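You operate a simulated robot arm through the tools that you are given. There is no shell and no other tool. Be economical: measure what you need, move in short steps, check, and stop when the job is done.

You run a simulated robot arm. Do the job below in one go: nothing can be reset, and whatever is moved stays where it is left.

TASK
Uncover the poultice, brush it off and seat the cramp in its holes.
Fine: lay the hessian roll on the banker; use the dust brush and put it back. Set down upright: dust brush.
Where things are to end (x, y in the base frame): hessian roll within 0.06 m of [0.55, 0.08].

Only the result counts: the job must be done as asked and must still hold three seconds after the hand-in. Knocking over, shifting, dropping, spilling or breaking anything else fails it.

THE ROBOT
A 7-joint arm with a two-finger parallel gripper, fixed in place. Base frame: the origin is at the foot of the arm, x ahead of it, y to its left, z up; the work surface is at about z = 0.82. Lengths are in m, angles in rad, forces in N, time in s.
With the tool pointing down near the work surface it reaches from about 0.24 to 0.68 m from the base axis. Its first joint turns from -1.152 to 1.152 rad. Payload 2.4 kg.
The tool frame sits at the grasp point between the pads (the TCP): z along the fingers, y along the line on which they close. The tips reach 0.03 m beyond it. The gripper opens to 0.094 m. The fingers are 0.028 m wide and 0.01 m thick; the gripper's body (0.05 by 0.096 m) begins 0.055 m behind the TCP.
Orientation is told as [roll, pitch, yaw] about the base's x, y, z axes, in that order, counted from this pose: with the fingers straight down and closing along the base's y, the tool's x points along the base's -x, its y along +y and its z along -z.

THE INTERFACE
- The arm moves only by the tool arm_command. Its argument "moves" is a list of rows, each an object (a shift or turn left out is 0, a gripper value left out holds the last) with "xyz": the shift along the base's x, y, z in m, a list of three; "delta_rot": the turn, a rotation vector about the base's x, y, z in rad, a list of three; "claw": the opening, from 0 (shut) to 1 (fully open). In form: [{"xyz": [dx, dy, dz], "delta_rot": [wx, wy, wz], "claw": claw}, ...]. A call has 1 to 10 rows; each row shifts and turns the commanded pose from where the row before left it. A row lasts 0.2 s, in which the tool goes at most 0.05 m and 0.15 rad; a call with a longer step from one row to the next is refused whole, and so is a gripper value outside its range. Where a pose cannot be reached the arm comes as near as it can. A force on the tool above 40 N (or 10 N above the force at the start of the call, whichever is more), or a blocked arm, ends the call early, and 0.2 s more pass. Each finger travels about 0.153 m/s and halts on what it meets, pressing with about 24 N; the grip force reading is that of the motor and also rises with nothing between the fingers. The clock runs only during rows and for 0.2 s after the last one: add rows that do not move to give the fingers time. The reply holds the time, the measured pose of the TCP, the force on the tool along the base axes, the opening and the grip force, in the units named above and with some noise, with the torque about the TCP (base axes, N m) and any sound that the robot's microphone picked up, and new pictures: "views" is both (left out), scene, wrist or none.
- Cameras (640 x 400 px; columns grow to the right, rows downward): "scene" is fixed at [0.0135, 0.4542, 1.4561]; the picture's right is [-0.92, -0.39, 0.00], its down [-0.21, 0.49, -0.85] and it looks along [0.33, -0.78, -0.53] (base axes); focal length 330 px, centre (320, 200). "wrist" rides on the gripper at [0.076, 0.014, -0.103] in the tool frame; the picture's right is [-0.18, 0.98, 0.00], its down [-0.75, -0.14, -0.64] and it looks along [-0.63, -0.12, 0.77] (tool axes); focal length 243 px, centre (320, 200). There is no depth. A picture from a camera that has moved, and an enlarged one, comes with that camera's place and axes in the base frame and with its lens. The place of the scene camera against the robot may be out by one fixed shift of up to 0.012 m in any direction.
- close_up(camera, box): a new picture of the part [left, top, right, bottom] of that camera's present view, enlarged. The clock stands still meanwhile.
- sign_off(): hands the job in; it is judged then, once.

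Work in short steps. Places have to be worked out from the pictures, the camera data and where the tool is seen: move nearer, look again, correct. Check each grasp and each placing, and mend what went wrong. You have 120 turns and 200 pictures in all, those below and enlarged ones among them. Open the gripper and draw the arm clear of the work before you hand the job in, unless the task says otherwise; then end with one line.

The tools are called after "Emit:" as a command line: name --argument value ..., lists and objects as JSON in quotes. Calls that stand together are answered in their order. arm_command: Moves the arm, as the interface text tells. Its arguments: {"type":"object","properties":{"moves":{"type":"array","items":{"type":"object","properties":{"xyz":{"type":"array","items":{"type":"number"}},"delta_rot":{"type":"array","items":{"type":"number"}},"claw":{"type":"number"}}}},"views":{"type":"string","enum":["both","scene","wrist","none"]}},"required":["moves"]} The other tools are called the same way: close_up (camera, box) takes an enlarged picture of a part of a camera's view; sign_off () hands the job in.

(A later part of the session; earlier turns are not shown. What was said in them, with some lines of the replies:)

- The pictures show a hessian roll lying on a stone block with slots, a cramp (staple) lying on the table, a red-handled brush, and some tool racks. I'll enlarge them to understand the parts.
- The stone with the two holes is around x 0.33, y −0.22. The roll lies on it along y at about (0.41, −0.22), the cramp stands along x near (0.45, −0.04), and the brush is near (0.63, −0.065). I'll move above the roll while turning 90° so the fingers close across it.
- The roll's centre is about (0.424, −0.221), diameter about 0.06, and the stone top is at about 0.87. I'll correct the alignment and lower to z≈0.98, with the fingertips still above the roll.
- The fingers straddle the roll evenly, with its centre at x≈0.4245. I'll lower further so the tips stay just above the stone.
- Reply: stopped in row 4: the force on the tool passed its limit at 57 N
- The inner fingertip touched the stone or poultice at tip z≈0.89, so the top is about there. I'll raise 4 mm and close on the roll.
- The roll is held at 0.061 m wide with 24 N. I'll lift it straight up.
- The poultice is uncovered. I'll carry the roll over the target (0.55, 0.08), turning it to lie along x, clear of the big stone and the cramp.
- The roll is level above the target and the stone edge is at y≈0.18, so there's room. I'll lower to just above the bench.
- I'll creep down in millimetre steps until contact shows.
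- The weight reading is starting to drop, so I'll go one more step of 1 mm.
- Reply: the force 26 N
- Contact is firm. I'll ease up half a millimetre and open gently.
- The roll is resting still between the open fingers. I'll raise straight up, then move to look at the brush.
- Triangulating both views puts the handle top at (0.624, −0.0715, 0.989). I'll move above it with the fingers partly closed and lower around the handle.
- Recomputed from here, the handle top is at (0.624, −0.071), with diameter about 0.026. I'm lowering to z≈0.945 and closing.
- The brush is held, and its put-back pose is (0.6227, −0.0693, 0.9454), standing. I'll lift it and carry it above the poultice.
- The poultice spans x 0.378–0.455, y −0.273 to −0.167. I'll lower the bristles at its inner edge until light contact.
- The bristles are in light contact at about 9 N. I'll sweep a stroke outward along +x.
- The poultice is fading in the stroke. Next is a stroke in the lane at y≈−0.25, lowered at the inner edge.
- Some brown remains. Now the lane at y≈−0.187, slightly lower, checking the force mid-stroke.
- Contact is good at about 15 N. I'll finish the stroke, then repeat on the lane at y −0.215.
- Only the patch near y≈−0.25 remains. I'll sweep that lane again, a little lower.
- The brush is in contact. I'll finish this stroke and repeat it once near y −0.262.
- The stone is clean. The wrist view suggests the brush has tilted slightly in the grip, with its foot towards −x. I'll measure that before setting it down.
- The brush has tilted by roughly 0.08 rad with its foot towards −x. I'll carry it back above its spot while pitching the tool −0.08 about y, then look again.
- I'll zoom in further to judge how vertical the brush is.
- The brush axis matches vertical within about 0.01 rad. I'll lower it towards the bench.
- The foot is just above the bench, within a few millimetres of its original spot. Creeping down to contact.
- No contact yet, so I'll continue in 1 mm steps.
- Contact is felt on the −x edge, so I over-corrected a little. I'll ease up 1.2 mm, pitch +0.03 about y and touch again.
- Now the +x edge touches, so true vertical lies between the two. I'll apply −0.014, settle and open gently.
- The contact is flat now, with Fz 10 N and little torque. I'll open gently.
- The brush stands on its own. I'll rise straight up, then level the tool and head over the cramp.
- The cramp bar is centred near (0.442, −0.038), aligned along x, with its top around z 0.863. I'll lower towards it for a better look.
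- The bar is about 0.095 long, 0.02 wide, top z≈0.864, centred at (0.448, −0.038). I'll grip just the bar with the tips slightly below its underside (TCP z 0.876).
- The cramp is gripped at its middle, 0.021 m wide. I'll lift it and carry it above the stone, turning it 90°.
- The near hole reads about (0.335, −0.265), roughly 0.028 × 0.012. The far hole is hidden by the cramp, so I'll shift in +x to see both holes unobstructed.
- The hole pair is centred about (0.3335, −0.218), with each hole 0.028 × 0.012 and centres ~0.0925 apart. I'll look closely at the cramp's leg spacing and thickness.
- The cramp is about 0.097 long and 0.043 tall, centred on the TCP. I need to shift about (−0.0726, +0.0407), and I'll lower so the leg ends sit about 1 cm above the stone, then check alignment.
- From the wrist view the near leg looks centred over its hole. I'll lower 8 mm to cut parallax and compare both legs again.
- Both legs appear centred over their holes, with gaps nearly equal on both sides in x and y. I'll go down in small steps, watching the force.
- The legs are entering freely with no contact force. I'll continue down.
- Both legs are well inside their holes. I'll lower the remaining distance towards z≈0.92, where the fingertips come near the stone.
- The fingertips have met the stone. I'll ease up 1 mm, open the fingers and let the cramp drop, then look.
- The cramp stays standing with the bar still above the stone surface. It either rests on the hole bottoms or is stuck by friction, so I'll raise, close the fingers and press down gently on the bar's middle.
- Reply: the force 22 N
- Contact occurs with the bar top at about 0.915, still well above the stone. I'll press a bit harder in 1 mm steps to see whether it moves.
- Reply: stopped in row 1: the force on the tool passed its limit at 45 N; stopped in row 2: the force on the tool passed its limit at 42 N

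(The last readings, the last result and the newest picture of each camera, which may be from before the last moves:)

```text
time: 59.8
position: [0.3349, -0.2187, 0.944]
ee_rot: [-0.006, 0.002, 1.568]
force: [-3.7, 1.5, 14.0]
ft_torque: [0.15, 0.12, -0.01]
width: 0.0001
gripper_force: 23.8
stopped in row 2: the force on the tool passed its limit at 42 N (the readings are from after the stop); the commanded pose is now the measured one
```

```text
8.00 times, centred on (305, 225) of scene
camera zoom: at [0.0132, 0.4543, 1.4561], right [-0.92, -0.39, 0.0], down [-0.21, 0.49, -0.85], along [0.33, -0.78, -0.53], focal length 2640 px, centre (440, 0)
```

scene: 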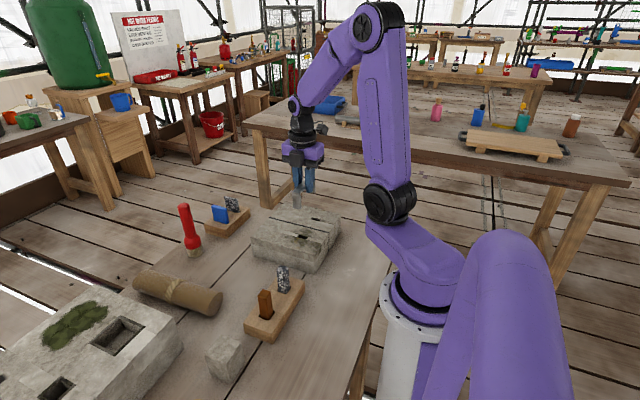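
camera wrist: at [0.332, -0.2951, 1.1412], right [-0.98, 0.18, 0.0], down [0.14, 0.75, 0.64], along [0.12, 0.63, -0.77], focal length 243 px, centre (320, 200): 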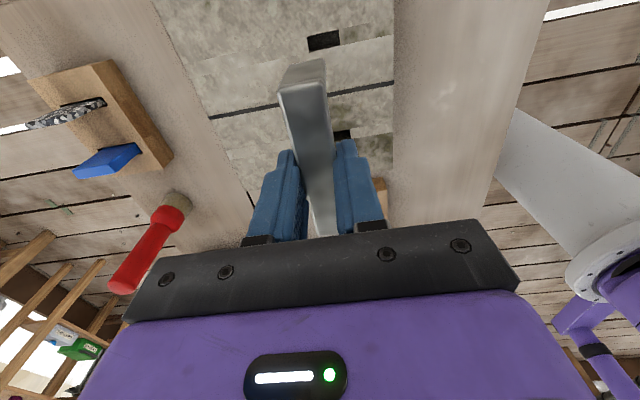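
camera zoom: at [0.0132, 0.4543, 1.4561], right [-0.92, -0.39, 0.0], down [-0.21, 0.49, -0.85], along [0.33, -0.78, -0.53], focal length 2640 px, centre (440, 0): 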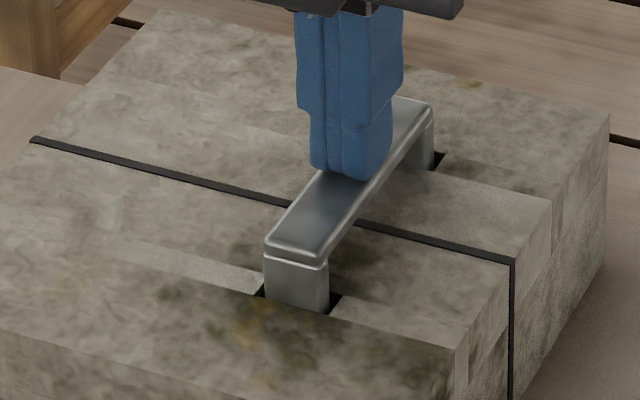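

The bar doesn't move under 45 N. From the earlier close-up the hole floor works out at z≈0.864, exactly where the leg ends now are, so the cramp is seated on the hole floors. I'll raise clear and check everything.

Emit:
arm_command --moves '[{"xyz": [0, 0, 0.02]}, {"xyz": [0, 0, 0.04]}, {"xyz": [0, 0, 0.05], "claw": 0.5}, {"xyz": [-0.01, 0, 0.05], "claw": 1}, {"xyz": [-0.02, 0, 0.05]}, {"xyz": [-0.02, 0, 0.03]}, {}]'

Emit:
close_up --camera "scene" --box '[270, 190, 340, 260]'

Emit:
close_up --camera "wrist" --box '[200, 0, 420, 180]'

Emit:
close_up --camera "scene" --box '[110, 180, 300, 330]'

```text
refused: row 4 steps farther than a row can; nothing moved
```

```text
5.71 times, centred on (305, 225) of scene
camera zoom: at [0.0132, 0.4543, 1.4561], right [-0.92, -0.39, 0.0], down [-0.21, 0.49, -0.85], along [0.33, -0.78, -0.53], focal length 1886 px, centre (406, 57)
```

zoom: 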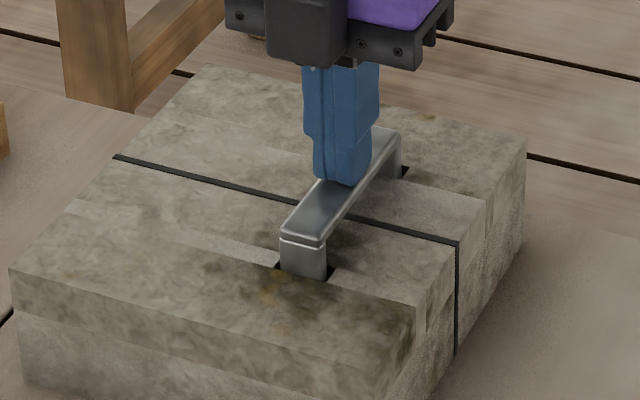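

```text
2.22 times, centred on (310, 90) of wrist
camera zoom: at [0.3193, -0.2955, 1.048], right [-0.98, 0.19, -0.01], down [0.14, 0.76, 0.64], along [0.12, 0.63, -0.77], focal length 539 px, centre (342, 444)
```

zoom: 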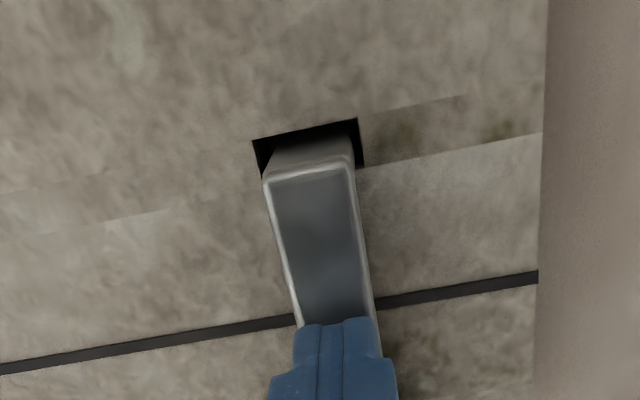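

```text
2.67 times, centred on (205, 255) of scene
camera zoom: at [0.0132, 0.4543, 1.4561], right [-0.92, -0.39, 0.0], down [-0.21, 0.49, -0.85], along [0.33, -0.78, -0.53], focal length 880 px, centre (627, 53)
```

zoom: 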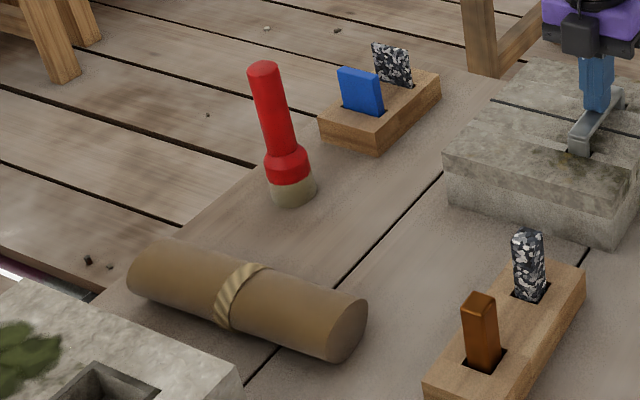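

Row 4 was too long a step, so I'll retreat with smaller rows and recheck.

Emit:
arm_command --moves '[{"xyz": [0, 0, 0.02]}, {"xyz": [0, 0, 0.04]}, {"xyz": [0, 0, 0.04], "claw": 0.5}, {"xyz": [0, -0.02, 0.03], "claw": 1}, {"xyz": [0.03, -0.02, 0.03]}, {"xyz": [0.03, 0, 0.03]}, {}]'

Emit:
close_up --camera "scene" --box '[270, 190, 340, 260]'

Emit:
close_up --camera "wrist" --box '[300, 20, 440, 160]'

```text
time: 61.4
position: [0.3967, -0.2578, 1.1365]
ee_rot: [-0.003, 0.003, 1.569]
force: [0.7, 0.5, -0.7]
ft_torque: [-0.01, 0.0, 0.0]
width: 0.094
gripper_force: 0.1
camera wrist: at [0.3807, -0.3339, 1.2392], right [-0.98, 0.19, 0.0], down [0.14, 0.76, 0.64], along [0.12, 0.63, -0.77], focal length 243 px, centre (320, 200)
```

scene: 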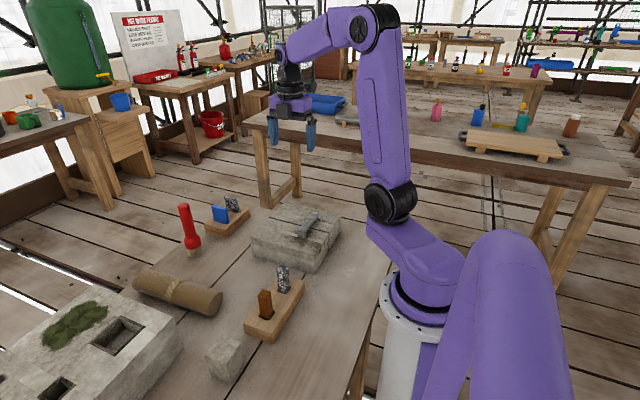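
wrist: 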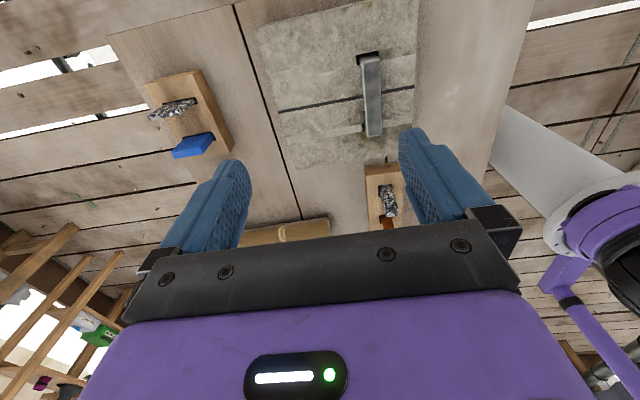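

```text
5.71 times, centred on (305, 225) of scene
camera zoom: at [0.0135, 0.4542, 1.4561], right [-0.92, -0.39, 0.0], down [-0.21, 0.49, -0.85], along [0.33, -0.78, -0.53], focal length 1886 px, centre (406, 57)
```

zoom: 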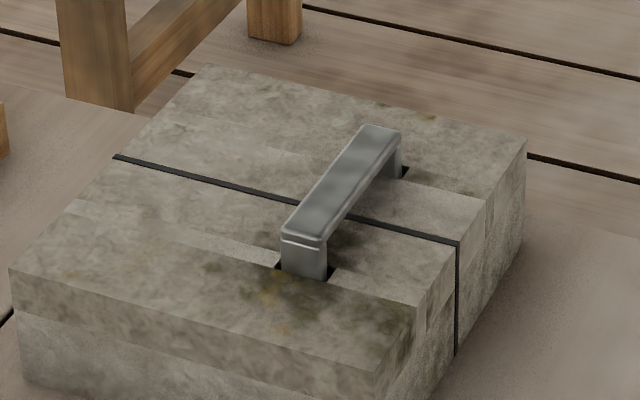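

```text
2.86 times, centred on (370, 90) of wrist
camera zoom: at [0.3807, -0.3339, 1.2392], right [-0.98, 0.19, 0.0], down [0.14, 0.76, 0.64], along [0.12, 0.63, -0.77], focal length 693 px, centre (177, 514)
```

zoom: 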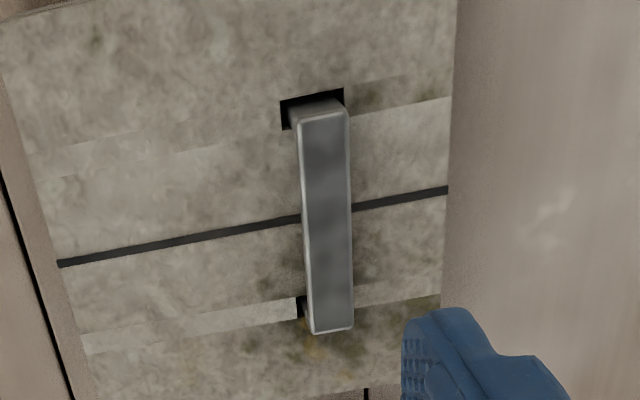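

Everything checks out in the final views:
- The cramp stands level in both holes. The hole depth matches the stone's upper course, so the legs are on the floors.
- The poultice is gone.
- The brush stands upright at its spot.
- The roll lies at about (0.55, 0.08).
- The gripper is open and clear.

Handing in.

Emit:
sign_off

```text
The job is handed in.
```

The poultice is uncovered and brushed off, and the cramp is seated in its holes. The hessian roll lies on the banker at about (0.55, 0.08), and the dust brush is back upright within a few millimetres of its original spot.
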